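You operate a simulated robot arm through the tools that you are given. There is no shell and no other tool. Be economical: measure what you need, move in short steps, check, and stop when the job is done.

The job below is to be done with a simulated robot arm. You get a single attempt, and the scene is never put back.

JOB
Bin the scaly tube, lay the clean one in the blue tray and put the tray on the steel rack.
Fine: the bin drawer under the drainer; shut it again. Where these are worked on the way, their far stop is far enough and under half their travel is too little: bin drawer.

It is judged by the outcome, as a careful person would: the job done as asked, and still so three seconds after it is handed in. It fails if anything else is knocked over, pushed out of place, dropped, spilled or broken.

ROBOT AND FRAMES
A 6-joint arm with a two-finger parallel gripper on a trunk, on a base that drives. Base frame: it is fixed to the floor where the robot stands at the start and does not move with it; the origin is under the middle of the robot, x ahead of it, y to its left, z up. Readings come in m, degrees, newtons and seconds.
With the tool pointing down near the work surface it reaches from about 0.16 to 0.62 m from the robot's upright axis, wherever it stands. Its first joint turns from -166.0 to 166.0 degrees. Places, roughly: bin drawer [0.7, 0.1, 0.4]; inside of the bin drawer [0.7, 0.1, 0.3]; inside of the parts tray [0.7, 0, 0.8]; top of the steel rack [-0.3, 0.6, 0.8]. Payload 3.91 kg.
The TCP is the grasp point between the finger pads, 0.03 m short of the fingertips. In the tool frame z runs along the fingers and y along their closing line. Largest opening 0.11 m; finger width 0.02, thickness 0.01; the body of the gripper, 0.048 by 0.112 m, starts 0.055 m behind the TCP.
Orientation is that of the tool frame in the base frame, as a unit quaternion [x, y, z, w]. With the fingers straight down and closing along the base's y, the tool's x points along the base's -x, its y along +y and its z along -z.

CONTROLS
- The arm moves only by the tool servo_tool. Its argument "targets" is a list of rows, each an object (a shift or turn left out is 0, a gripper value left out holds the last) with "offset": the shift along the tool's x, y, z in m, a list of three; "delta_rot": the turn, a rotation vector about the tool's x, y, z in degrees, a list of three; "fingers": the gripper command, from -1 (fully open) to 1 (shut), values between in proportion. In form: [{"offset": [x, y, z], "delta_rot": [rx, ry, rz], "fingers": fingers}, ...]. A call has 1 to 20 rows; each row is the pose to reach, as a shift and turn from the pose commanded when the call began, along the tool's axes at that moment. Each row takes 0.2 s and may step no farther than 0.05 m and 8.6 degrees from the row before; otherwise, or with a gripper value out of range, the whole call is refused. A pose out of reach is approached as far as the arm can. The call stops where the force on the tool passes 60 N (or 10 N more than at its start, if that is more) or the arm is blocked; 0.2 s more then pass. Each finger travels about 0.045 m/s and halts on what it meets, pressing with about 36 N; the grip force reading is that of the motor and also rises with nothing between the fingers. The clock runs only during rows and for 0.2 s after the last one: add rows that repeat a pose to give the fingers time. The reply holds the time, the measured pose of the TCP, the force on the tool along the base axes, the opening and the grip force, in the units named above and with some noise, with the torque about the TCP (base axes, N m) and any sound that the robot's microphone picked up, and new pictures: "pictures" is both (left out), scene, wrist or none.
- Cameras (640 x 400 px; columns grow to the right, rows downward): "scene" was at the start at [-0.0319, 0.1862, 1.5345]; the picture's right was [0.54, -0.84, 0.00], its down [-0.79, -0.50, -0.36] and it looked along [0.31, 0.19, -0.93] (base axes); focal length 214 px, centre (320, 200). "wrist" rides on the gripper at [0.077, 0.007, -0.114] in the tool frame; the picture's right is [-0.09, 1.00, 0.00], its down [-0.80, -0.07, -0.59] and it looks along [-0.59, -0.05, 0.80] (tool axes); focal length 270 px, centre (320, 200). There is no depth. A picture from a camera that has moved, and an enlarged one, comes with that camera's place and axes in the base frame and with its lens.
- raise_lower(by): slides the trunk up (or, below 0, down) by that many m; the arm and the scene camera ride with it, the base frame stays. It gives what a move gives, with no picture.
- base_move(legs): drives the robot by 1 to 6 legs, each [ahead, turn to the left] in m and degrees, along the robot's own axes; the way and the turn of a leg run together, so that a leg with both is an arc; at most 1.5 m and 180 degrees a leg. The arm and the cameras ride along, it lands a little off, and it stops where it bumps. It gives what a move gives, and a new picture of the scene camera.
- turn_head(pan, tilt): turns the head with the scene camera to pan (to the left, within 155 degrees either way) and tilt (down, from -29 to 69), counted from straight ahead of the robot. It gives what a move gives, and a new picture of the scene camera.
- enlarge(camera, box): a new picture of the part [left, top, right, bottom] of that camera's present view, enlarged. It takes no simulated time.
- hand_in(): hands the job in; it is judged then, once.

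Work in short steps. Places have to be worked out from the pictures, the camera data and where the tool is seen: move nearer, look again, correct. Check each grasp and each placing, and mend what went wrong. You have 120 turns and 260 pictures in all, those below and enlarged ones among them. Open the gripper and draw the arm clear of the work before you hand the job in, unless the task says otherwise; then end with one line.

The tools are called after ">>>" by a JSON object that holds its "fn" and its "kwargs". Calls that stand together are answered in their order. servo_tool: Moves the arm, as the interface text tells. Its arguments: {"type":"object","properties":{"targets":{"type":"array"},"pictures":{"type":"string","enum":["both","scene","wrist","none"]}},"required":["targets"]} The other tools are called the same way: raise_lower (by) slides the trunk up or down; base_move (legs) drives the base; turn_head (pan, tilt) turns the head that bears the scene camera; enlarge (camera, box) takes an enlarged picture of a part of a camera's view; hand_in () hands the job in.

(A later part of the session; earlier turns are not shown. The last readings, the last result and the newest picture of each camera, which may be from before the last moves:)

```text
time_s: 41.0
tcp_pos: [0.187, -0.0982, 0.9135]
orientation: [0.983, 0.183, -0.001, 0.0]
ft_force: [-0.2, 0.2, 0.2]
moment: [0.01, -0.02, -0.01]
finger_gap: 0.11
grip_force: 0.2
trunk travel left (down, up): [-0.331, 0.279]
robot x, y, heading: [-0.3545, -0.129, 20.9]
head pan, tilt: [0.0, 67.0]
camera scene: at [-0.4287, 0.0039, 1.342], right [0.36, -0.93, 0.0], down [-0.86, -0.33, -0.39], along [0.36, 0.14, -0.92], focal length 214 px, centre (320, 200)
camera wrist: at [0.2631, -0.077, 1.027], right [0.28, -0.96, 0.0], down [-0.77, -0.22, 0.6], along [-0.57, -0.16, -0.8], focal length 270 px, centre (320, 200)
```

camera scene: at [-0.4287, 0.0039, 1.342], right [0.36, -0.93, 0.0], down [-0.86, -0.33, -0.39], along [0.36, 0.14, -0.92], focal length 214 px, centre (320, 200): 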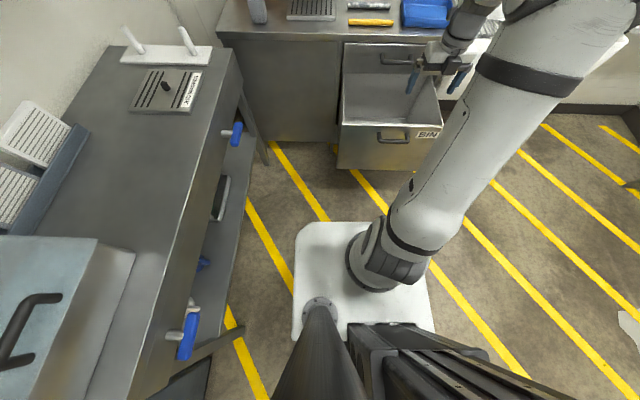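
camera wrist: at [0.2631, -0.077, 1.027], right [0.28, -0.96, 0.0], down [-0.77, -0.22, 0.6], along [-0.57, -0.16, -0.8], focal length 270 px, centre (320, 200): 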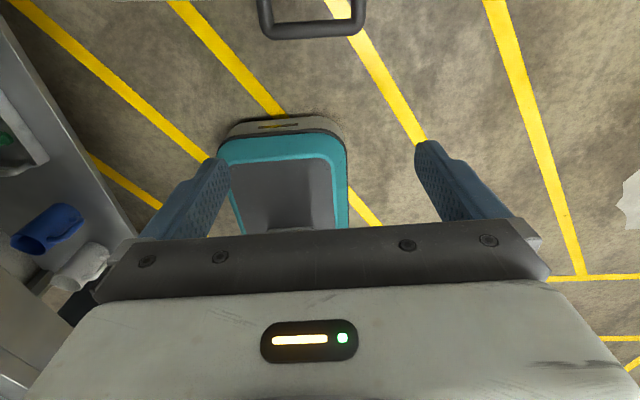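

The base deck is only ~0.2 m high, so it can slide under the open drawer (bottom ≈0.31). I turn the tool so it closes along the bench depth, fingers shut, to nudge the drawer partly in for reach.

>>> {"fn": "servo_tool", "kwargs": {"targets": [{"delta_rot": [0, 0, -8.2], "fingers": 1}, {"delta_rot": [0, 0, -16.4]}, {"delta_rot": [0, 0, -24.6]}, {"delta_rot": [0, 0, -32.8]}, {"delta_rot": [0, 0, -41]}, {"delta_rot": [0, 0, -49.2]}, {"delta_rot": [0, 0, -57.4]}, {"delta_rot": [0, 0, -65.6]}, {"delta_rot": [0, 0, -73.8]}, {"delta_rot": [0, 0, -82]}, {"delta_rot": [0, 0, -90]}]}}

```text
time_s: 43.4
tcp_pos: [0.1891, -0.098, 0.912]
orientation: [0.563, 0.826, -0.002, -0.001]
ft_force: [-0.4, 0.1, -0.2]
moment: [-0.04, -0.02, 0.02]
finger_gap: 0.0001
grip_force: 36.2
trunk travel left (down, up): [-0.331, 0.279]
robot x, y, heading: [-0.3558, -0.1322, 21.0]
head pan, tilt: [0.0, 67.0]
camera scene: at [-0.4287, 0.0039, 1.342], right [0.36, -0.93, 0.0], down [-0.86, -0.33, -0.39], along [0.36, 0.14, -0.92], focal length 214 px, centre (320, 200)
camera wrist: at [0.1676, -0.0238, 1.0275], right [0.96, 0.28, 0.0], down [0.23, -0.77, 0.59], along [0.16, -0.57, -0.8], focal length 270 px, centre (320, 200)
```

scene: 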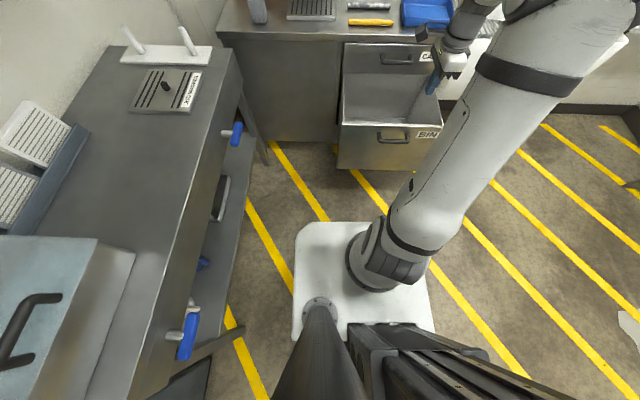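
wrist: 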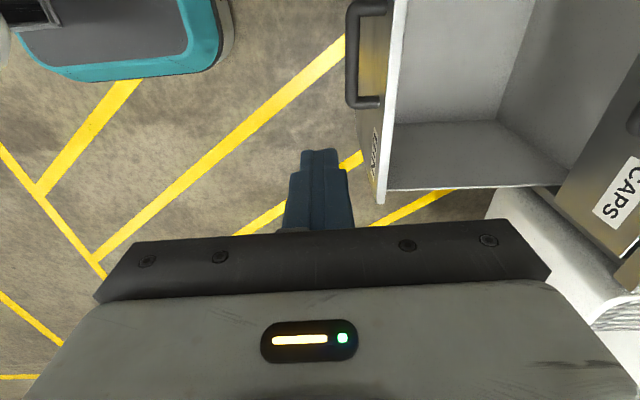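

Drawer is empty and open. I lower in front of its handle, then drive forward ~0.15 m to nudge it to about 60% open.

>>> {"fn": "raise_lower", "kwargs": {"by": -0.3}}

>>> {"fn": "base_move", "kwargs": {"legs": [[0.15, 0]]}}

```text
time_s: 46.4
tcp_pos: [0.1881, -0.0977, 0.6125]
orientation: [0.565, 0.825, -0.001, -0.001]
ft_force: [-0.2, 0.8, -0.4]
moment: [-0.03, -0.04, -0.02]
finger_gap: 0.0002
grip_force: 35.6
trunk travel left (down, up): [-0.031, 0.579]
robot x, y, heading: [-0.3554, -0.1299, 21.1]
head pan, tilt: [0.0, 67.0]
```

```text
time_s: 47.8
tcp_pos: [0.3252, -0.0463, 0.6131]
orientation: [0.566, 0.825, -0.002, -0.001]
ft_force: [0.6, 0.5, 1.0]
moment: [0.0, 0.03, -0.04]
finger_gap: 0.0001
grip_force: 35.8
trunk travel left (down, up): [-0.031, 0.579]
robot x, y, heading: [-0.2205, -0.0739, 21.3]
head pan, tilt: [0.0, 67.0]
camera scene: at [-0.291, 0.0572, 1.042], right [0.36, -0.93, 0.0], down [-0.86, -0.33, -0.39], along [0.36, 0.14, -0.92], focal length 214 px, centre (320, 200)
```

scene: 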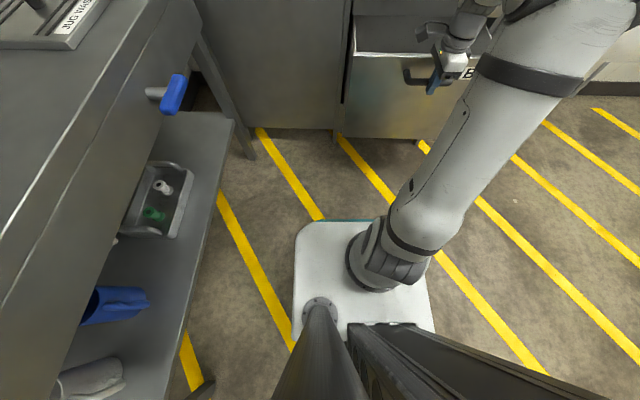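

Drawer now stands ≈0.18 m open (63%). I raise the trunk and drive forward to reach the tubes.

>>> {"fn": "raise_lower", "kwargs": {"by": 0.4}}

>>> {"fn": "base_move", "kwargs": {"legs": [[0.3, 0]]}}

>>> {"fn": "servo_tool", "kwargs": {"targets": [{"offset": [0.0, 0, 0], "fingers": -1}, {"offset": [0.04, 0, 0]}, {"offset": [0.08, 0, 0]}, {"offset": [0.11, 0, 0]}, {"offset": [0.11, 0, 0]}]}}

```text
time_s: 51.6
tcp_pos: [0.3266, -0.0474, 1.0132]
orientation: [0.567, 0.824, -0.001, -0.001]
ft_force: [-0.6, 0.6, -0.3]
moment: [0.02, 0.04, 0.01]
finger_gap: 0.0
grip_force: 36.0
trunk travel left (down, up): [-0.431, 0.179]
robot x, y, heading: [-0.2181, -0.0757, 21.1]
head pan, tilt: [0.0, 67.0]
```

```text
time_s: 53.7
tcp_pos: [0.6166, 0.0651, 1.012]
orientation: [0.565, 0.825, 0.0, -0.002]
ft_force: [0.4, -0.6, 0.8]
moment: [-0.01, -0.03, -0.02]
finger_gap: 0.0
grip_force: 35.7
trunk travel left (down, up): [-0.431, 0.179]
robot x, y, heading: [0.0711, 0.0352, 21.3]
head pan, tilt: [0.0, 67.0]
camera scene: at [-0.0002, 0.1692, 1.442], right [0.36, -0.93, 0.0], down [-0.86, -0.33, -0.39], along [0.36, 0.14, -0.92], focal length 214 px, centre (320, 200)
```

scene: 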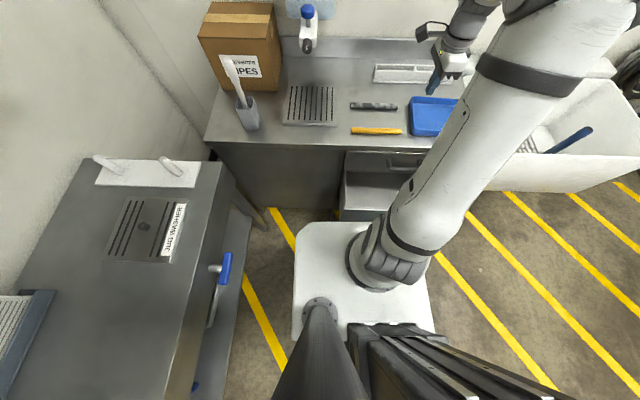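

```text
time_s: 54.9
tcp_pos: [0.5778, 0.1674, 1.0108]
orientation: [0.566, 0.824, -0.001, -0.001]
ft_force: [0.2, 0.2, 0.4]
moment: [-0.03, 0.04, 0.02]
finger_gap: 0.1043
grip_force: 0.0
trunk travel left (down, up): [-0.431, 0.179]
robot x, y, heading: [0.0725, 0.038, 21.2]
head pan, tilt: [0.0, 67.0]
camera scene: at [-0.0007, 0.1693, 1.442], right [0.36, -0.93, 0.0], down [-0.86, -0.33, -0.39], along [0.36, 0.14, -0.92], focal length 214 px, centre (320, 200)
camera wrist: at [0.5567, 0.2415, 1.1262], right [0.96, 0.28, 0.0], down [0.22, -0.77, 0.59], along [0.16, -0.57, -0.8], focal length 270 px, centre (320, 200)
```

scene: 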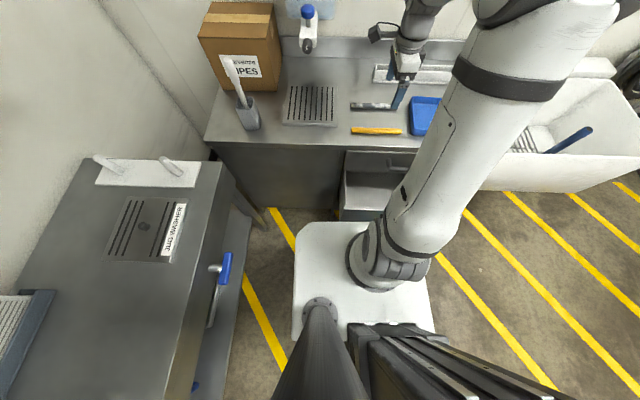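
wrist: 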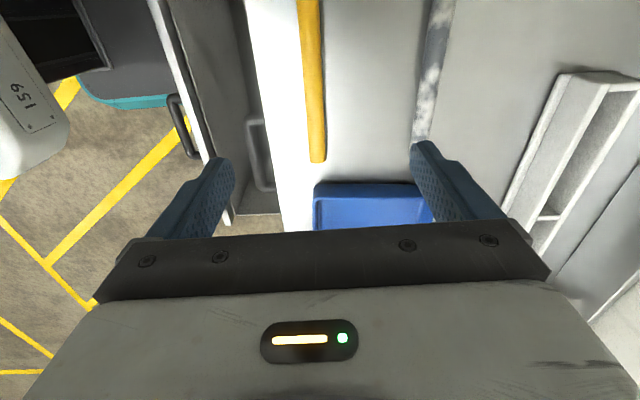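

The scaly tube is estimated at bench depth u≈0.718, v≈−0.047, z≈0.825. I move over it and partly down.

>>> {"fn": "servo_tool", "kwargs": {"targets": [{"offset": [0, 0.04, 0]}, {"offset": [0, 0.08, 0.02]}, {"offset": [0, 0.116, 0.05]}, {"offset": [0, 0.116, 0.09]}], "pictures": "both"}}

```text
time_s: 55.9
tcp_pos: [0.6892, 0.2095, 0.9215]
orientation: [0.566, 0.824, -0.002, -0.001]
ft_force: [-0.3, 0.7, -0.1]
moment: [0.01, 0.03, 0.02]
finger_gap: 0.1101
grip_force: 0.0
trunk travel left (down, up): [-0.431, 0.179]
robot x, y, heading: [0.0671, 0.0352, 21.1]
head pan, tilt: [0.0, 67.0]
camera scene: at [0.0, 0.1693, 1.4421], right [0.36, -0.93, 0.0], down [-0.86, -0.33, -0.39], along [0.36, 0.14, -0.92], focal length 214 px, centre (320, 200)
camera wrist: at [0.6682, 0.2839, 1.0363], right [0.96, 0.28, 0.0], down [0.22, -0.77, 0.59], along [0.16, -0.57, -0.8], focal length 270 px, centre (320, 200)
```

scene: 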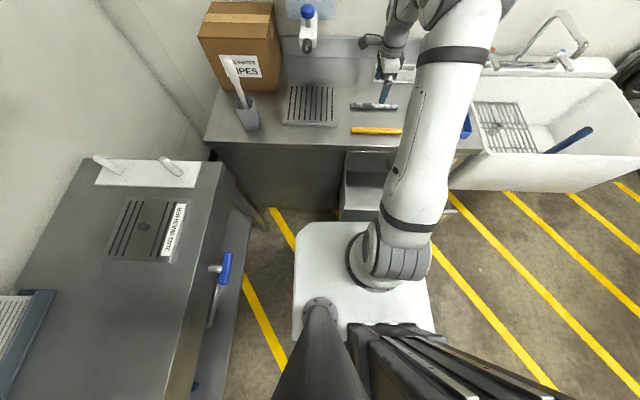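
wrist: 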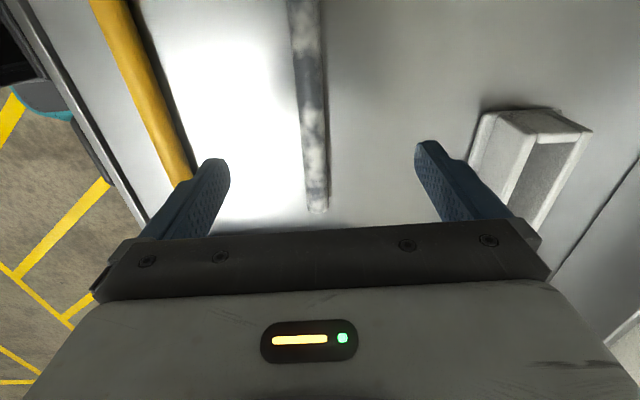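

The tube runs at u≈0.708, so I shift 10 mm back, narrow the fingers and descend near the top.

>>> {"fn": "servo_tool", "kwargs": {"targets": [{"offset": [0, -0.01, 0.02], "fingers": -0.1}, {"offset": [0, -0.01, 0.045]}, {"offset": [0, -0.01, 0.065]}, {"offset": [0, -0.01, 0.065]}]}}

```text
time_s: 56.9
tcp_pos: [0.6774, 0.2071, 0.8577]
orientation: [0.565, 0.825, -0.002, -0.001]
ft_force: [-0.7, 0.0, 0.3]
moment: [-0.02, 0.01, 0.02]
finger_gap: 0.0604
grip_force: 0.1
trunk travel left (down, up): [-0.431, 0.179]
robot x, y, heading: [0.0698, 0.0339, 21.1]
head pan, tilt: [0.0, 67.0]
camera scene: at [-0.0004, 0.1692, 1.442], right [0.36, -0.93, 0.0], down [-0.86, -0.33, -0.39], along [0.36, 0.14, -0.92], focal length 214 px, centre (320, 200)
camera wrist: at [0.6573, 0.2815, 0.9723], right [0.96, 0.28, 0.0], down [0.22, -0.77, 0.59], along [0.16, -0.57, -0.8], focal length 270 px, centre (320, 200)
```

scene: 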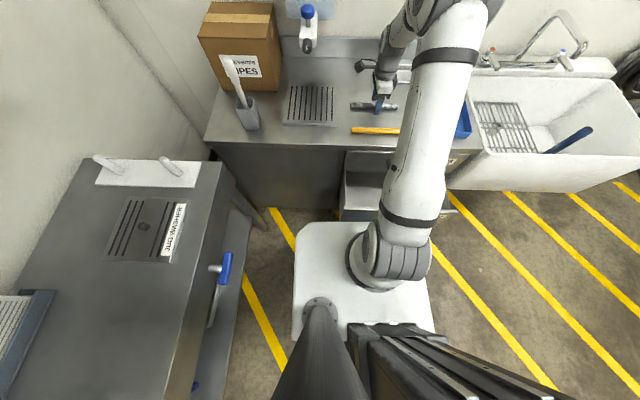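
wrist: 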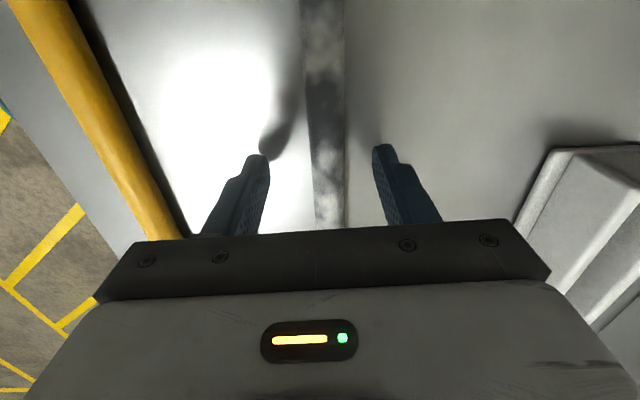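

Tube lies between the fingers. A little lower, then close.

>>> {"fn": "servo_tool", "kwargs": {"targets": [{"offset": [0, 0, 0.008]}, {"offset": [0, 0, 0.014]}, {"offset": [0, 0, 0.014]}], "pictures": "wrist"}}

```text
time_s: 57.7
tcp_pos: [0.677, 0.2056, 0.8509]
orientation: [0.566, 0.825, 0.004, 0.003]
ft_force: [6.7, 3.7, 57.4]
moment: [-0.51, 1.63, -0.04]
finger_gap: 0.0564
grip_force: 0.1
trunk travel left (down, up): [-0.431, 0.179]
robot x, y, heading: [0.0756, 0.0359, 21.1]
head pan, tilt: [0.0, 67.0]
camera wrist: at [0.6548, 0.2808, 0.9649], right [0.96, 0.28, 0.01], down [0.22, -0.77, 0.59], along [0.17, -0.57, -0.8], focal length 270 px, centre (320, 200)
```

wrist: 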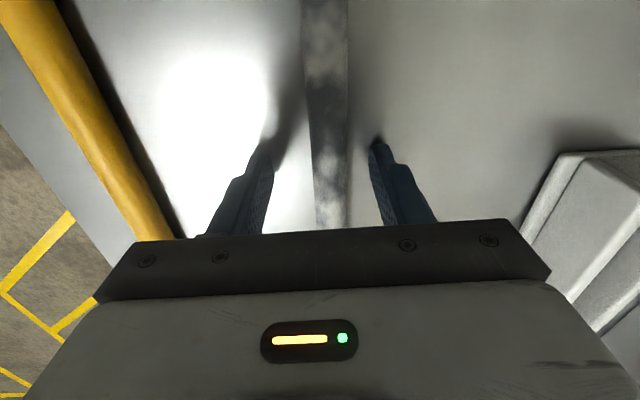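

The fingertips touch the top at TCP z≈0.852 (surface ≈0.822). I lift 10 mm off the commanded pose and close.

>>> {"fn": "servo_tool", "kwargs": {"targets": [{"offset": [0, 0, -0.011]}, {"offset": [0, 0, -0.011], "fingers": 1}, {"offset": [0, 0, -0.011], "fingers": 1}, {"offset": [0, 0, -0.011], "fingers": 1}, {"offset": [0, 0, -0.011], "fingers": 1}, {"offset": [0, 0, -0.011], "fingers": 1}], "pictures": "wrist"}}

```text
time_s: 59.1
tcp_pos: [0.6767, 0.2048, 0.8551]
orientation: [0.566, 0.824, -0.002, -0.001]
ft_force: [0.0, -0.5, -0.8]
moment: [0.01, -0.04, 0.01]
finger_gap: 0.0173
grip_force: 36.0
trunk travel left (down, up): [-0.431, 0.179]
robot x, y, heading: [0.0709, 0.033, 21.3]
head pan, tilt: [0.0, 67.0]
camera wrist: at [0.6559, 0.2804, 0.9692], right [0.96, 0.28, 0.0], down [0.22, -0.77, 0.59], along [0.16, -0.57, -0.8], focal length 270 px, centre (320, 200)
```

wrist: 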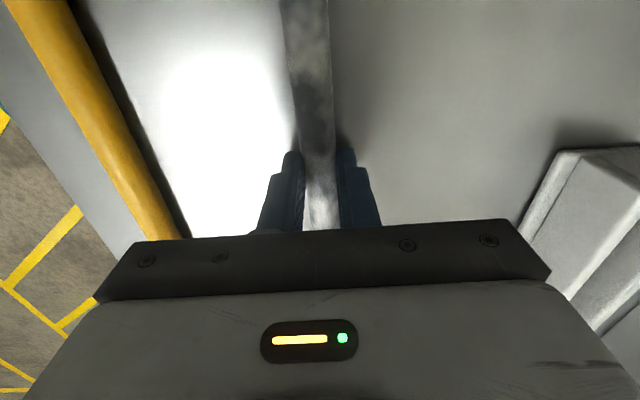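

Gripped (17 mm). Lift, then carry back over the open drawer.

>>> {"fn": "servo_tool", "kwargs": {"targets": [{"offset": [0, 0, -0.04]}, {"offset": [0, 0, -0.08]}, {"offset": [0, 0, -0.12]}, {"offset": [0, 0, -0.16]}, {"offset": [-0.02, -0.04, -0.16]}, {"offset": [-0.04, -0.08, -0.16]}, {"offset": [-0.06, -0.12, -0.16]}, {"offset": [-0.08, -0.16, -0.16]}, {"offset": [-0.1, -0.2, -0.16]}, {"offset": [-0.105, -0.24, -0.16]}, {"offset": [-0.105, -0.268, -0.16]}, {"offset": [-0.105, -0.268, -0.16]}]}}

```text
time_s: 61.7
tcp_pos: [0.4626, 0.0115, 1.0152]
orientation: [0.566, 0.825, -0.002, -0.001]
ft_force: [0.6, -0.7, -0.9]
moment: [0.02, 0.0, -0.04]
finger_gap: 0.0174
grip_force: 36.4
trunk travel left (down, up): [-0.431, 0.179]
robot x, y, heading: [0.0723, 0.0351, 21.0]
head pan, tilt: [0.0, 67.0]
camera scene: at [-0.0006, 0.1691, 1.442], right [0.36, -0.93, 0.0], down [-0.86, -0.33, -0.39], along [0.36, 0.14, -0.92], focal length 214 px, centre (320, 200)
camera wrist: at [0.4422, 0.0857, 1.1304], right [0.96, 0.28, 0.0], down [0.22, -0.77, 0.59], along [0.16, -0.57, -0.8], focal length 270 px, centre (320, 200)
```

scene: 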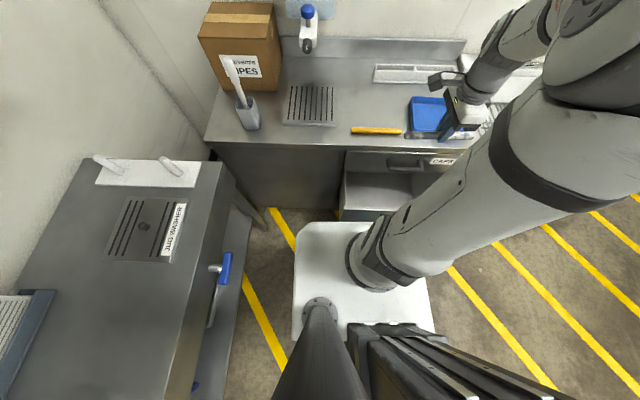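
wrist: 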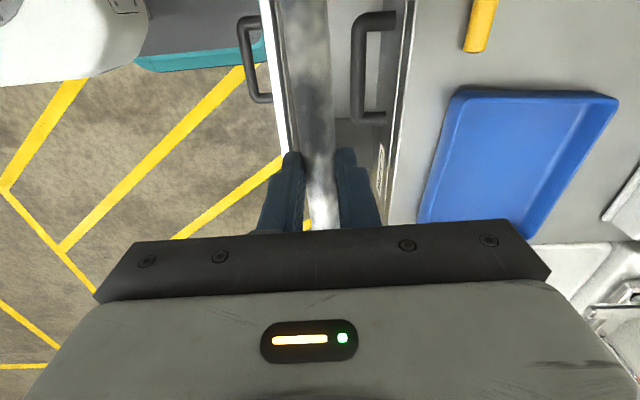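

Tube held above the drawer. The passage between drawer front (u≈0.37) and the CAPS handle (u≈0.47) is narrow, so I centre at u≈0.405 and lower with the trunk.

>>> {"fn": "servo_tool", "kwargs": {"targets": [{"offset": [0, -0.03, 0]}, {"offset": [0, -0.03, 0]}], "pictures": "none"}}

>>> {"fn": "raise_lower", "kwargs": {"by": -0.25}}

>>> {"fn": "servo_tool", "kwargs": {"targets": [{"offset": [0, 0, 0]}]}}

```text
time_s: 62.3
tcp_pos: [0.4325, -0.0005, 1.0152]
orientation: [0.565, 0.825, -0.001, -0.001]
ft_force: [-1.1, 0.0, -0.6]
moment: [-0.02, -0.04, -0.03]
finger_gap: 0.0172
grip_force: 35.8
trunk travel left (down, up): [-0.431, 0.179]
robot x, y, heading: [0.0718, 0.039, 21.1]
head pan, tilt: [0.0, 67.0]
```

```text
time_s: 64.9
tcp_pos: [0.4341, 0.0005, 0.7653]
orientation: [0.566, 0.825, -0.001, 0.0]
ft_force: [0.0, 0.1, -0.7]
moment: [0.01, -0.03, 0.0]
finger_gap: 0.0176
grip_force: 36.2
trunk travel left (down, up): [-0.181, 0.429]
robot x, y, heading: [0.0722, 0.0349, 21.1]
head pan, tilt: [0.0, 67.0]
```

```text
time_s: 65.3
tcp_pos: [0.4322, -0.0014, 0.7649]
orientation: [0.566, 0.824, -0.002, -0.001]
ft_force: [0.8, -0.1, -0.5]
moment: [0.0, 0.02, 0.04]
finger_gap: 0.0176
grip_force: 35.5
trunk travel left (down, up): [-0.181, 0.429]
robot x, y, heading: [0.0672, 0.0365, 21.4]
head pan, tilt: [0.0, 67.0]
camera scene: at [-0.0007, 0.1691, 1.192], right [0.36, -0.93, 0.0], down [-0.86, -0.33, -0.39], along [0.36, 0.14, -0.92], focal length 214 px, centre (320, 200)
camera wrist: at [0.4129, 0.074, 0.8796], right [0.96, 0.28, 0.0], down [0.22, -0.77, 0.59], along [0.16, -0.57, -0.8], focal length 270 px, centre (320, 200)
```

scene: 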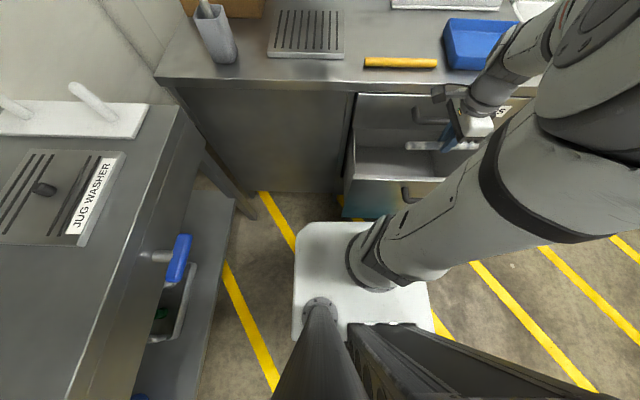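
wrist: 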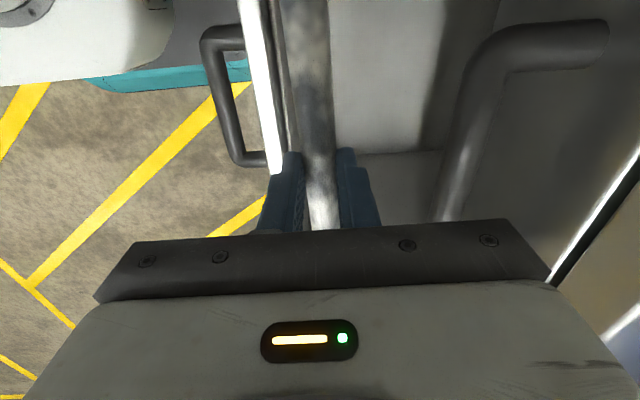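

CAPS handle is ~6 cm ahead of tool centre, drawer rim ~3.5 cm behind. I shift 6 mm back and lower further.

>>> {"fn": "servo_tool", "kwargs": {"targets": [{"offset": [0, -0.006, 0]}, {"offset": [0, -0.006, 0]}], "pictures": "none"}}

>>> {"fn": "raise_lower", "kwargs": {"by": -0.135}}

>>> {"fn": "servo_tool", "kwargs": {"targets": [{"offset": [0, 0, 0]}]}}

```text
time_s: 65.9
tcp_pos: [0.4297, -0.0028, 0.7658]
orientation: [0.566, 0.824, -0.002, -0.001]
ft_force: [-0.1, 0.5, -0.1]
moment: [0.01, -0.02, 0.04]
finger_gap: 0.0175
grip_force: 36.0
trunk travel left (down, up): [-0.181, 0.429]
robot x, y, heading: [0.0693, 0.0364, 20.9]
head pan, tilt: [0.0, 67.0]
```

```text
time_s: 67.5
tcp_pos: [0.4291, -0.0044, 0.6297]
orientation: [0.565, 0.825, -0.001, -0.001]
ft_force: [1.4, 0.1, -0.8]
moment: [0.02, -0.01, -0.01]
finger_gap: 0.0173
grip_force: 36.3
trunk travel left (down, up): [-0.046, 0.564]
robot x, y, heading: [0.0681, 0.0372, 21.3]
head pan, tilt: [0.0, 67.0]
```

```text
time_s: 67.9
tcp_pos: [0.4298, -0.0017, 0.6303]
orientation: [0.565, 0.825, -0.002, -0.001]
ft_force: [-0.4, 0.6, -0.1]
moment: [0.0, -0.02, 0.02]
finger_gap: 0.0175
grip_force: 35.9
trunk travel left (down, up): [-0.046, 0.564]
robot x, y, heading: [0.0715, 0.0338, 21.2]
head pan, tilt: [0.0, 67.0]
camera scene: at [-0.0007, 0.1691, 1.057], right [0.36, -0.93, 0.0], down [-0.86, -0.33, -0.39], along [0.36, 0.14, -0.92], focal length 214 px, centre (320, 200)
camera wrist: at [0.4084, 0.0721, 0.7445], right [0.96, 0.28, 0.0], down [0.22, -0.77, 0.59], along [0.16, -0.57, -0.8], focal length 270 px, centre (320, 200)
```

scene: 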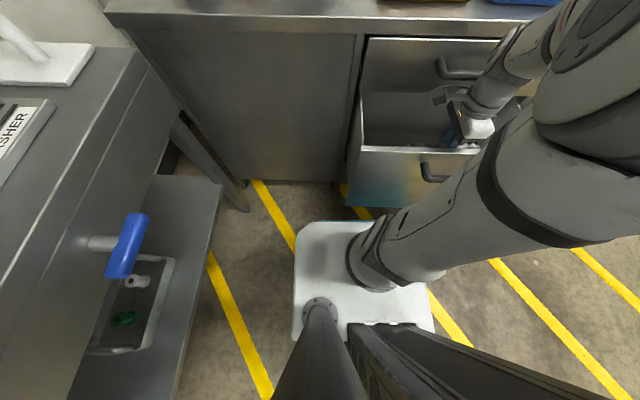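
wrist: 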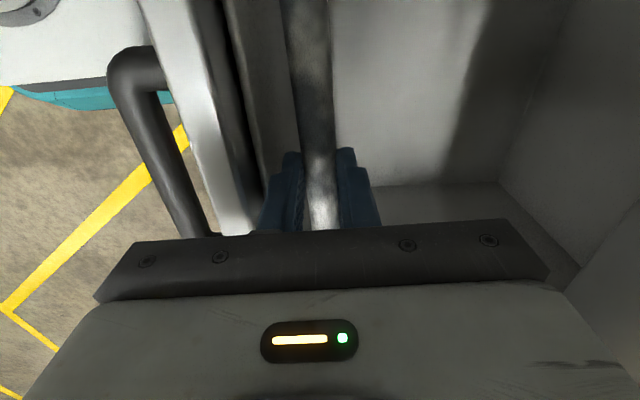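

The tube is inside the drawer mouth. I drive back 0.1 m so the finger backs draw the drawer further open, giving room to lower.

>>> {"fn": "base_move", "kwargs": {"legs": [[-0.1, 0]]}}

>>> {"fn": "servo_tool", "kwargs": {"targets": [{"offset": [0, 0.025, 0]}, {"offset": [0, 0.05, 0]}, {"offset": [0, 0.05, 0]}]}}

```text
time_s: 69.1
tcp_pos: [0.3349, -0.0389, 0.6297]
orientation: [0.566, 0.825, -0.001, -0.001]
ft_force: [0.8, -0.9, -0.6]
moment: [0.0, -0.03, 0.01]
finger_gap: 0.0176
grip_force: 35.5
trunk travel left (down, up): [-0.046, 0.564]
robot x, y, heading: [-0.0215, 0.0011, 21.0]
head pan, tilt: [0.0, 67.0]
camera scene: at [-0.0946, 0.1328, 1.057], right [0.36, -0.93, 0.0], down [-0.86, -0.33, -0.39], along [0.36, 0.14, -0.92], focal length 214 px, centre (320, 200)
```

scene: 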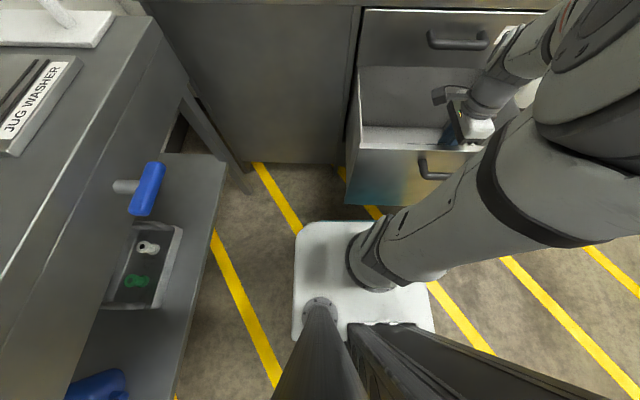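

```text
time_s: 69.9
tcp_pos: [0.3804, -0.0189, 0.6279]
orientation: [0.566, 0.825, -0.001, -0.001]
ft_force: [0.8, -0.5, -1.0]
moment: [0.0, 0.01, 0.0]
finger_gap: 0.0177
grip_force: 35.8
trunk travel left (down, up): [-0.046, 0.564]
robot x, y, heading: [-0.0265, 0.0002, 21.0]
head pan, tilt: [0.0, 67.0]
camera scene: at [-0.0946, 0.1328, 1.057], right [0.36, -0.93, 0.0], down [-0.86, -0.33, -0.39], along [0.36, 0.14, -0.92], focal length 214 px, centre (320, 200)
camera wrist: at [0.3602, 0.0548, 0.7434], right [0.96, 0.28, 0.0], down [0.22, -0.77, 0.59], along [0.16, -0.57, -0.8], focal length 270 px, centre (320, 200)
```

scene: 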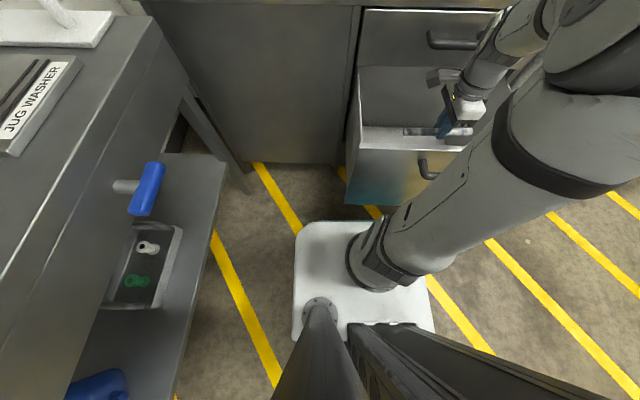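
wrist: 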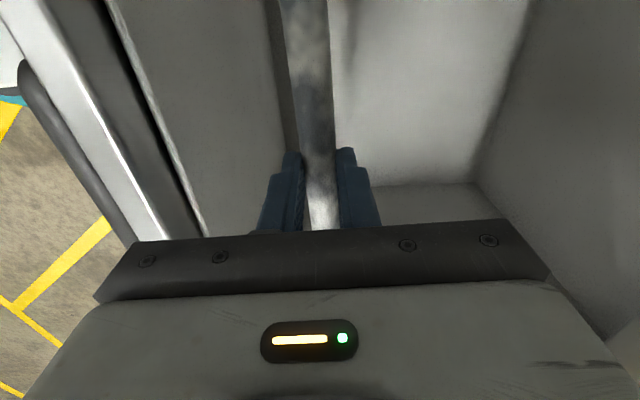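

Plenty of room now. I lower the tube with the arm to about z 0.50.

>>> {"fn": "servo_tool", "kwargs": {"targets": [{"offset": [0, 0, 0.04]}, {"offset": [0, 0, 0.08]}, {"offset": [0, 0, 0.11]}, {"offset": [0, 0, 0.135]}]}}

```text
time_s: 70.9
tcp_pos: [0.38, -0.0216, 0.4925]
orientation: [0.566, 0.824, 0.0, 0.0]
ft_force: [0.1, 0.2, -0.3]
moment: [0.03, -0.01, -0.01]
finger_gap: 0.017
grip_force: 36.3
trunk travel left (down, up): [-0.046, 0.564]
robot x, y, heading: [-0.0238, 0.0016, 21.2]
head pan, tilt: [0.0, 67.0]
camera scene: at [-0.0948, 0.1328, 1.057], right [0.36, -0.93, 0.0], down [-0.86, -0.33, -0.39], along [0.36, 0.14, -0.92], focal length 214 px, centre (320, 200)
camera wrist: at [0.3597, 0.053, 0.608], right [0.96, 0.28, 0.0], down [0.22, -0.77, 0.59], along [0.16, -0.57, -0.8], focal length 270 px, centre (320, 200)
```

scene: 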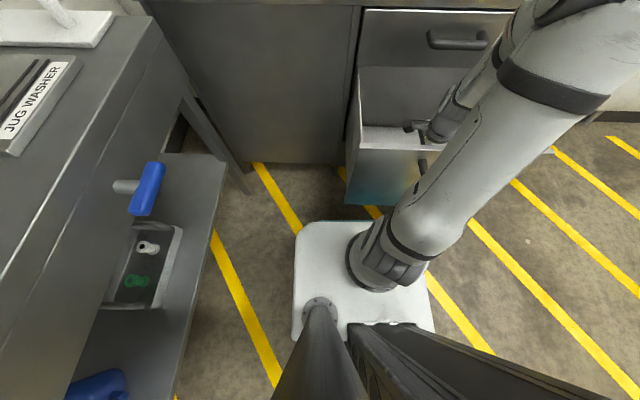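
wrist: 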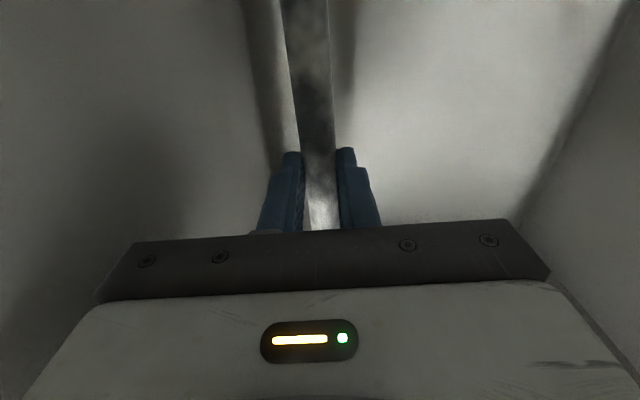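

The shadow suggests the drawer floor is near; I go down a bit more.

>>> {"fn": "servo_tool", "kwargs": {"targets": [{"offset": [0, 0, 0.02]}, {"offset": [0, 0, 0.035]}, {"offset": [0, 0, 0.05]}]}}

```text
time_s: 71.7
tcp_pos: [0.3804, -0.0206, 0.4454]
orientation: [0.565, 0.825, -0.001, -0.001]
ft_force: [0.4, -0.1, 0.2]
moment: [0.01, 0.04, 0.03]
finger_gap: 0.0174
grip_force: 35.7
trunk travel left (down, up): [-0.046, 0.564]
robot x, y, heading: [-0.0218, -0.002, 21.0]
head pan, tilt: [0.0, 67.0]
camera scene: at [-0.0947, 0.1328, 1.057], right [0.36, -0.93, 0.0], down [-0.86, -0.33, -0.39], along [0.36, 0.14, -0.92], focal length 214 px, centre (320, 200)
camera wrist: at [0.3595, 0.0542, 0.5595], right [0.96, 0.28, 0.0], down [0.22, -0.77, 0.59], along [0.16, -0.57, -0.8], focal length 270 px, centre (320, 200)
```

scene: 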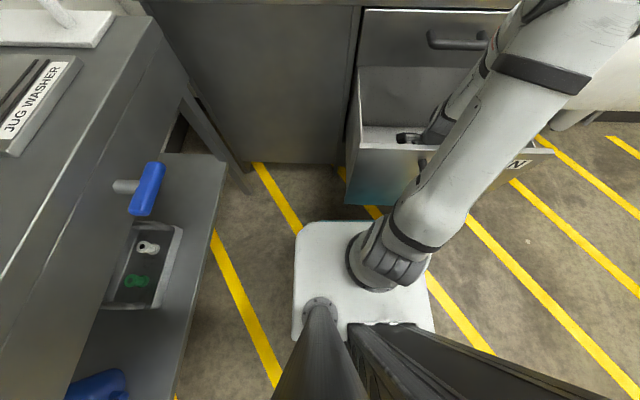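
wrist: 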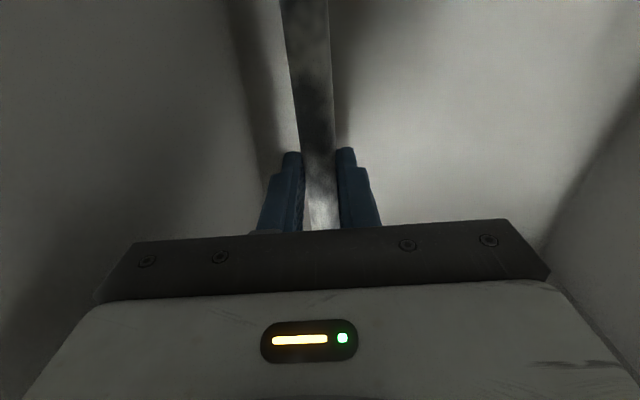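

Low enough, and the forearm nears the rim; I release here and rise.

>>> {"fn": "servo_tool", "kwargs": {"targets": [{"fingers": -0.1}, {"fingers": -0.1}, {"fingers": -0.1}, {"offset": [0, 0, -0.04]}, {"offset": [0, 0, -0.08]}, {"offset": [0, 0, -0.12]}, {"offset": [0, 0, -0.16]}, {"offset": [0, 0, -0.19]}]}}

```text
time_s: 73.5
tcp_pos: [0.3781, -0.022, 0.6351]
orientation: [0.567, 0.824, -0.001, -0.002]
ft_force: [0.7, -0.3, -0.1]
moment: [0.01, 0.03, 0.01]
finger_gap: 0.0604
grip_force: 0.0
trunk travel left (down, up): [-0.046, 0.564]
robot x, y, heading: [-0.0237, -0.0003, 21.0]
head pan, tilt: [0.0, 67.0]
camera scene: at [-0.0944, 0.1328, 1.057], right [0.36, -0.93, 0.0], down [-0.86, -0.33, -0.39], along [0.36, 0.14, -0.92], focal length 214 px, centre (320, 200)
camera wrist: at [0.3578, 0.0534, 0.7505], right [0.96, 0.28, 0.0], down [0.22, -0.77, 0.59], along [0.16, -0.57, -0.8], focal length 270 px, centre (320, 200)
```

scene: 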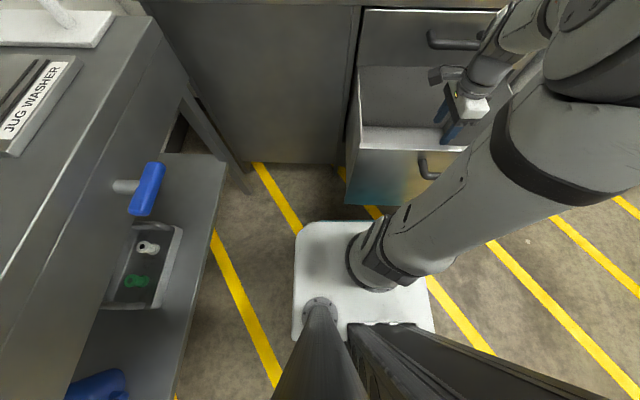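
wrist: 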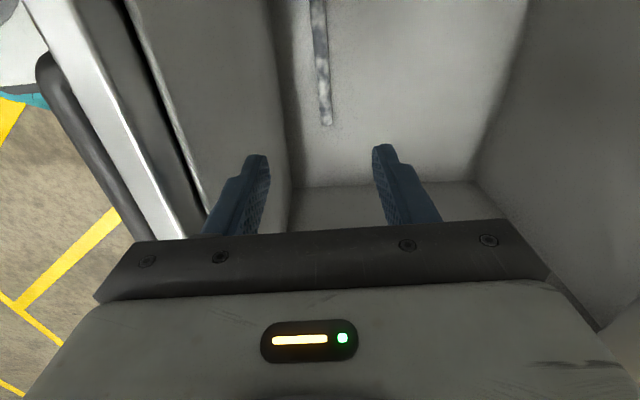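

The scaly tube lies flat in the bin drawer. Now I rise, back away, and prepare the horizontal tool to push the drawer shut.

>>> {"fn": "raise_lower", "kwargs": {"by": 0.35}}

>>> {"fn": "base_move", "kwargs": {"legs": [[-0.35, 0]]}}

```text
time_s: 76.9
tcp_pos: [0.3795, -0.0209, 0.9865]
orientation: [0.565, 0.825, -0.001, -0.001]
ft_force: [-0.2, -0.2, 0.0]
moment: [0.03, -0.05, 0.0]
finger_gap: 0.0607
grip_force: 0.1
trunk travel left (down, up): [-0.396, 0.214]
robot x, y, heading: [-0.0241, 0.003, 21.2]
head pan, tilt: [0.0, 67.0]
```

```text
time_s: 79.1
tcp_pos: [0.0531, -0.1463, 0.9856]
orientation: [0.565, 0.825, -0.001, -0.001]
ft_force: [0.2, 0.1, -0.1]
moment: [0.01, 0.01, 0.0]
finger_gap: 0.0606
grip_force: 0.1
trunk travel left (down, up): [-0.396, 0.214]
robot x, y, heading: [-0.3441, -0.1243, 21.1]
head pan, tilt: [0.0, 67.0]
camera scene: at [-0.4195, 0.0073, 1.407], right [0.36, -0.93, 0.0], down [-0.86, -0.33, -0.39], along [0.36, 0.14, -0.92], focal length 214 px, centre (320, 200)
```

scene: 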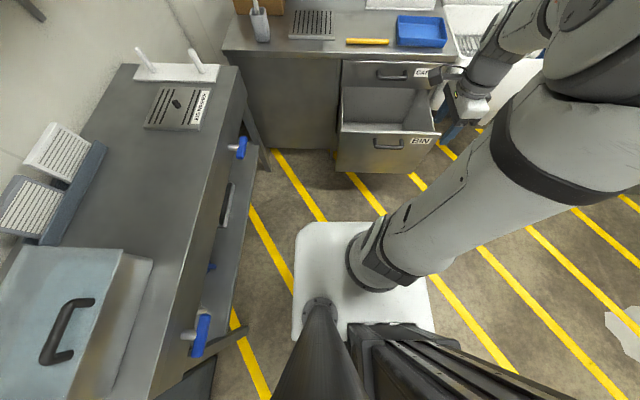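

Now extend and pitch the tool forward, fingers shut.

>>> {"fn": "servo_tool", "kwargs": {"targets": [{"offset": [0, 0.04, 0], "fingers": 1}, {"offset": [0, 0.08, 0]}, {"offset": [0, 0.12, 0], "delta_rot": [-8.2, 0, 0]}, {"offset": [0, 0.15, 0], "delta_rot": [-16.4, 0, 0]}, {"offset": [0, 0.17, 0], "delta_rot": [-24.6, 0, 0]}, {"offset": [0, 0.17, 0], "delta_rot": [-32.8, 0, 0]}, {"offset": [0, 0.17, 0], "delta_rot": [-41, 0, 0]}, {"offset": [0, 0.17, 0], "delta_rot": [-49.2, 0, 0]}, {"offset": [0, 0.17, 0], "delta_rot": [-57.4, 0, 0]}, {"offset": [0, 0.17, 0], "delta_rot": [-65.6, 0, 0]}, {"offset": [0, 0.17, 0], "delta_rot": [-73.8, 0, 0]}, {"offset": [0, 0.17, 0], "delta_rot": [-82, 0, 0]}, {"offset": [0, 0.17, 0], "delta_rot": [-90, 0, 0]}], "pictures": "wrist"}}

```text
time_s: 81.9
tcp_pos: [0.2123, -0.0872, 0.9851]
orientation: [0.401, 0.583, 0.582, 0.401]
ft_force: [-0.1, -0.8, -0.6]
moment: [-0.01, -0.01, -0.01]
finger_gap: 0.0002
grip_force: 35.9
trunk travel left (down, up): [-0.396, 0.214]
robot x, y, heading: [-0.3467, -0.1239, 21.3]
head pan, tilt: [0.0, 67.0]
camera wrist: at [0.079, -0.055, 0.9925], right [0.03, -0.08, 1.0], down [-0.27, -0.96, -0.07], along [0.96, -0.26, -0.05], focal length 270 px, centre (320, 200)
```

wrist: 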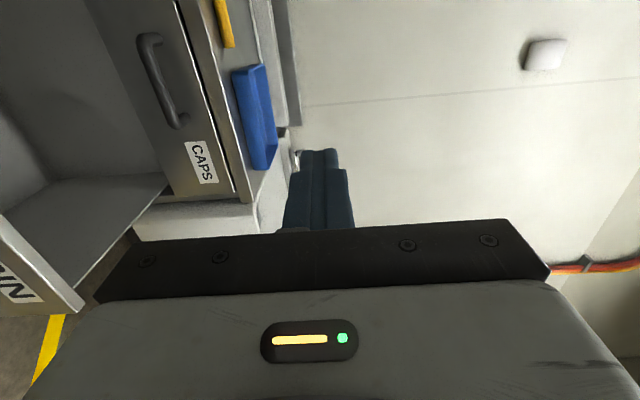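

I back off slightly for clearance, then lower to below the handle height.

>>> {"fn": "base_move", "kwargs": {"legs": [[-0.07, 0]]}}

>>> {"fn": "raise_lower", "kwargs": {"by": -0.39}}

>>> {"fn": "servo_tool", "kwargs": {"targets": [{"offset": [0, -0.04, 0]}, {"offset": [0, -0.08, 0]}, {"offset": [0, -0.12, 0]}]}}

```text
time_s: 82.9
tcp_pos: [0.1491, -0.1095, 0.985]
orientation: [0.4, 0.585, 0.582, 0.398]
ft_force: [0.0, -0.6, 1.2]
moment: [-0.03, 0.0, 0.01]
finger_gap: 0.0
grip_force: 36.1
trunk travel left (down, up): [-0.396, 0.214]
robot x, y, heading: [-0.4126, -0.1458, 21.4]
head pan, tilt: [0.0, 67.0]
camera scene: at [-0.4825, -0.017, 1.407], right [0.36, -0.93, 0.0], down [-0.86, -0.33, -0.39], along [0.36, 0.14, -0.92], focal length 214 px, centre (320, 200)
```

scene: 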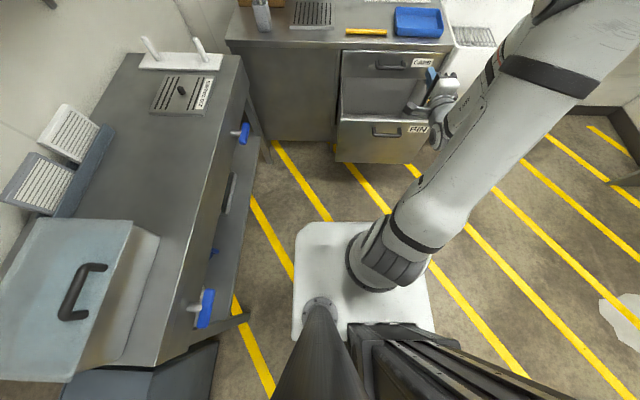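

```text
time_s: 86.7
tcp_pos: [0.1503, -0.108, 0.5948]
orientation: [0.401, 0.585, 0.582, 0.399]
ft_force: [0.2, -0.3, -0.7]
moment: [-0.03, -0.01, 0.01]
finger_gap: 0.0
grip_force: 35.9
trunk travel left (down, up): [-0.006, 0.604]
robot x, y, heading: [-0.4088, -0.1529, 21.0]
head pan, tilt: [0.0, 67.0]
```

```text
time_s: 87.5
tcp_pos: [0.1484, -0.1089, 0.4755]
orientation: [0.399, 0.583, 0.583, 0.4]
ft_force: [-0.2, 0.4, 0.8]
moment: [-0.04, 0.0, -0.01]
finger_gap: 0.0
grip_force: 36.0
trunk travel left (down, up): [-0.006, 0.604]
robot x, y, heading: [-0.4133, -0.1499, 21.0]
head pan, tilt: [0.0, 67.0]
camera scene: at [-0.4826, -0.017, 1.0171], right [0.36, -0.93, 0.0], down [-0.86, -0.33, -0.39], along [0.36, 0.14, -0.92], focal length 214 px, centre (320, 200)
camera wrist: at [0.0142, -0.0785, 0.4822], right [0.03, -0.08, 1.0], down [-0.26, -0.96, -0.07], along [0.96, -0.26, -0.05], focal length 270 px, centre (320, 200)
```

scene: 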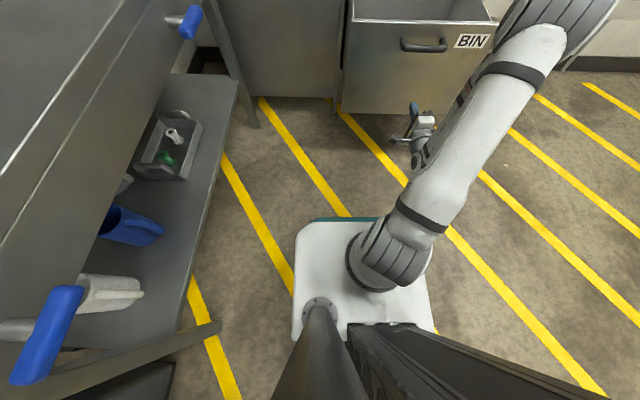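
wrist: 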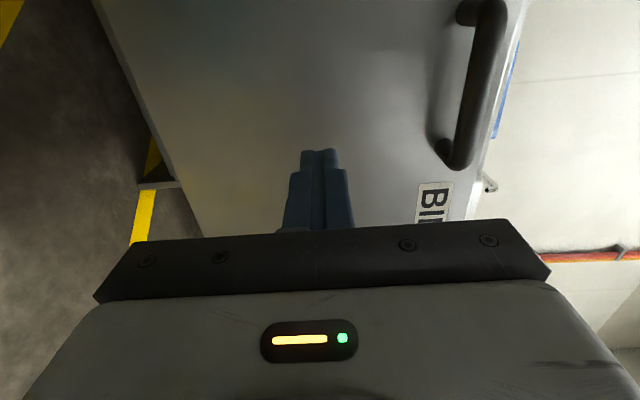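

Aimed at the drawer front below the handle. I push mostly by driving 0.36 m, then finish with the force-limited arm.

>>> {"fn": "base_move", "kwargs": {"legs": [[0.36, 0]]}}

>>> {"fn": "servo_tool", "kwargs": {"targets": [{"offset": [0, 0, 0.015]}, {"offset": [0, 0, 0.03]}, {"offset": [0, 0, 0.045]}, {"offset": [0, 0, 0.06]}, {"offset": [0, 0, 0.075]}]}}

```text
time_s: 89.8
tcp_pos: [0.4801, 0.0295, 0.4749]
orientation: [0.396, 0.587, 0.585, 0.395]
ft_force: [-0.3, -0.8, -0.5]
moment: [0.01, 0.0, 0.02]
finger_gap: 0.0
grip_force: 35.4
trunk travel left (down, up): [-0.006, 0.604]
robot x, y, heading: [-0.0768, -0.0198, 22.5]
head pan, tilt: [0.0, 67.0]
camera scene: at [-0.1522, 0.1111, 1.017], right [0.38, -0.92, 0.0], down [-0.85, -0.35, -0.39], along [0.36, 0.15, -0.92], focal length 214 px, centre (320, 200)
```

scene: 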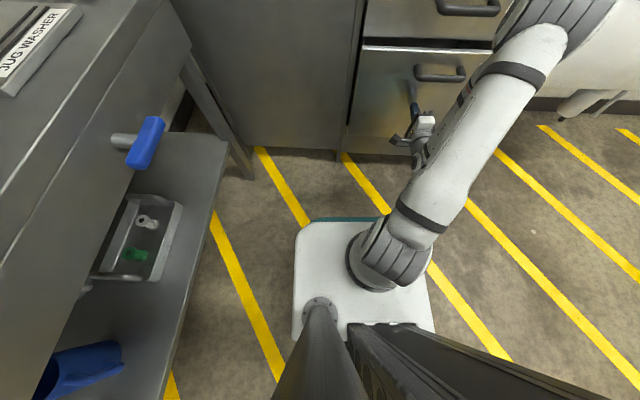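

```text
time_s: 90.7
tcp_pos: [0.5158, 0.0451, 0.4731]
orientation: [0.397, 0.587, 0.585, 0.394]
ft_force: [-28.2, -7.6, 14.2]
moment: [0.01, -0.49, -0.21]
finger_gap: 0.0001
grip_force: 35.7
trunk travel left (down, up): [-0.006, 0.604]
robot x, y, heading: [-0.0779, -0.0227, 22.2]
head pan, tilt: [0.0, 67.0]
stopped in row 4: the force on the tool passed its limit at 87 N (the readings are from after the stop); the commanded pose is now the measured one
camera scene: at [-0.1547, 0.1105, 1.0172], right [0.38, -0.92, 0.0], down [-0.85, -0.35, -0.39], along [0.36, 0.15, -0.92], focal length 214 px, centre (320, 200)
camera wrist: at [0.3813, 0.0744, 0.4818], right [0.04, -0.08, 1.0], down [-0.25, -0.96, -0.07], along [0.97, -0.25, -0.06], focal length 270 px, centre (320, 200)
```

scene: 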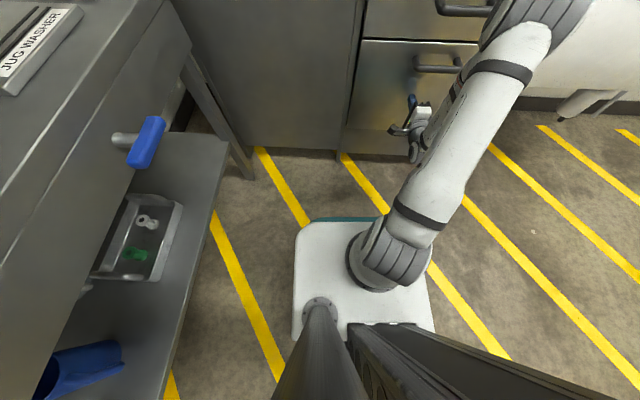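
wrist: 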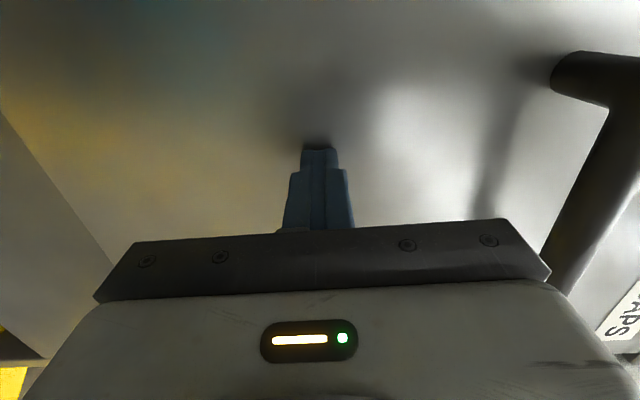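

The drawer hit its closed stop and looks flush. I back off, raise, and turn the tool down for the clean tube.

>>> {"fn": "base_move", "kwargs": {"legs": [[-0.12, -1]]}}

>>> {"fn": "raise_lower", "kwargs": {"by": 0.4}}

>>> {"fn": "raise_lower", "kwargs": {"by": 0.15}}

>>> {"fn": "servo_tool", "kwargs": {"targets": [{"delta_rot": [8.2, 0, 0], "fingers": -1}, {"delta_rot": [16.4, 0, 0]}, {"delta_rot": [24.6, 0, 0]}, {"delta_rot": [32.8, 0, 0]}, {"delta_rot": [41, 0, 0]}, {"delta_rot": [49.2, 0, 0]}, {"delta_rot": [57.4, 0, 0]}, {"delta_rot": [65.6, 0, 0]}, {"delta_rot": [73.8, 0, 0]}, {"delta_rot": [82, 0, 0]}, {"delta_rot": [90, 0, 0]}]}}

```text
time_s: 91.9
tcp_pos: [0.4023, -0.0096, 0.4716]
orientation: [0.403, 0.586, 0.58, 0.397]
ft_force: [-0.1, -0.1, 1.1]
moment: [0.02, -0.04, 0.02]
finger_gap: 0.0
grip_force: 35.7
trunk travel left (down, up): [-0.006, 0.604]
robot x, y, heading: [-0.1942, -0.0712, 21.7]
head pan, tilt: [0.0, 67.0]
camera scene: at [-0.2649, 0.0652, 1.017], right [0.37, -0.93, 0.0], down [-0.86, -0.34, -0.39], along [0.36, 0.14, -0.92], focal length 214 px, centre (320, 200)
```

scene: 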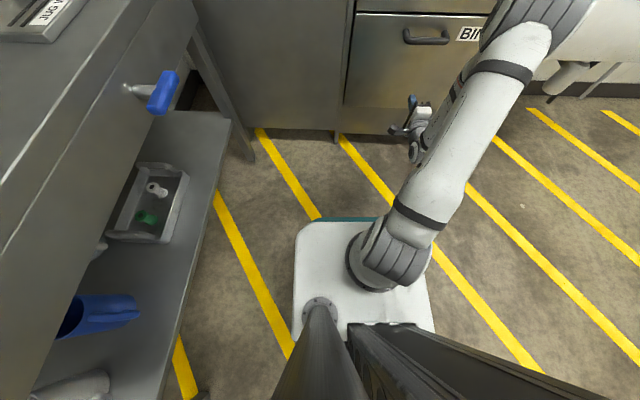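

```text
time_s: 95.7
tcp_pos: [0.4041, -0.0096, 0.8719]
orientation: [0.404, 0.585, 0.58, 0.397]
ft_force: [0.0, 0.2, -0.1]
moment: [-0.05, -0.01, 0.01]
finger_gap: 0.0
grip_force: 35.7
trunk travel left (down, up): [-0.406, 0.204]
robot x, y, heading: [-0.1908, -0.066, 21.9]
head pan, tilt: [0.0, 67.0]
```

```text
time_s: 97.5
tcp_pos: [0.4046, -0.0091, 1.0205]
orientation: [0.404, 0.585, 0.58, 0.397]
ft_force: [0.2, -0.2, -0.1]
moment: [-0.01, 0.02, 0.0]
finger_gap: 0.0
grip_force: 36.7
trunk travel left (down, up): [-0.556, 0.054]
robot x, y, heading: [-0.1912, -0.0649, 21.8]
head pan, tilt: [0.0, 67.0]
```

```text
time_s: 99.9
tcp_pos: [0.4048, -0.0098, 1.0211]
orientation: [0.567, 0.824, -0.005, -0.005]
ft_force: [-0.2, 0.1, 0.5]
moment: [-0.01, -0.01, -0.02]
finger_gap: 0.1098
grip_force: 0.1
trunk travel left (down, up): [-0.556, 0.054]
robot x, y, heading: [-0.1947, -0.069, 21.5]
head pan, tilt: [0.0, 67.0]
camera scene: at [-0.2642, 0.0654, 1.567], right [0.37, -0.93, 0.0], down [-0.86, -0.34, -0.39], along [0.36, 0.14, -0.92], focal length 214 px, centre (320, 200)
camera wrist: at [0.3856, 0.0653, 1.1356], right [0.96, 0.27, -0.01], down [0.23, -0.77, 0.59], along [0.15, -0.57, -0.8], focal length 270 px, centre (320, 200)
```

scene: 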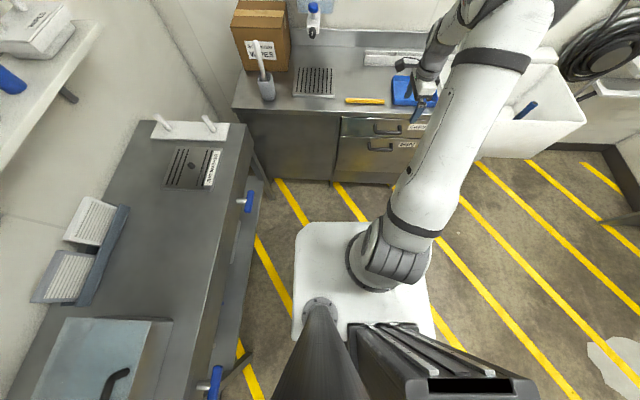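
wrist: 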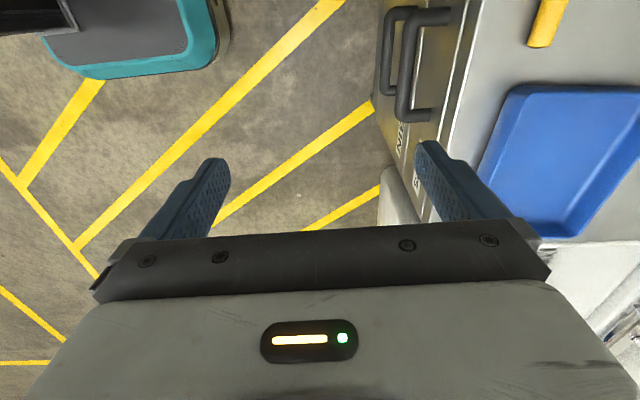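

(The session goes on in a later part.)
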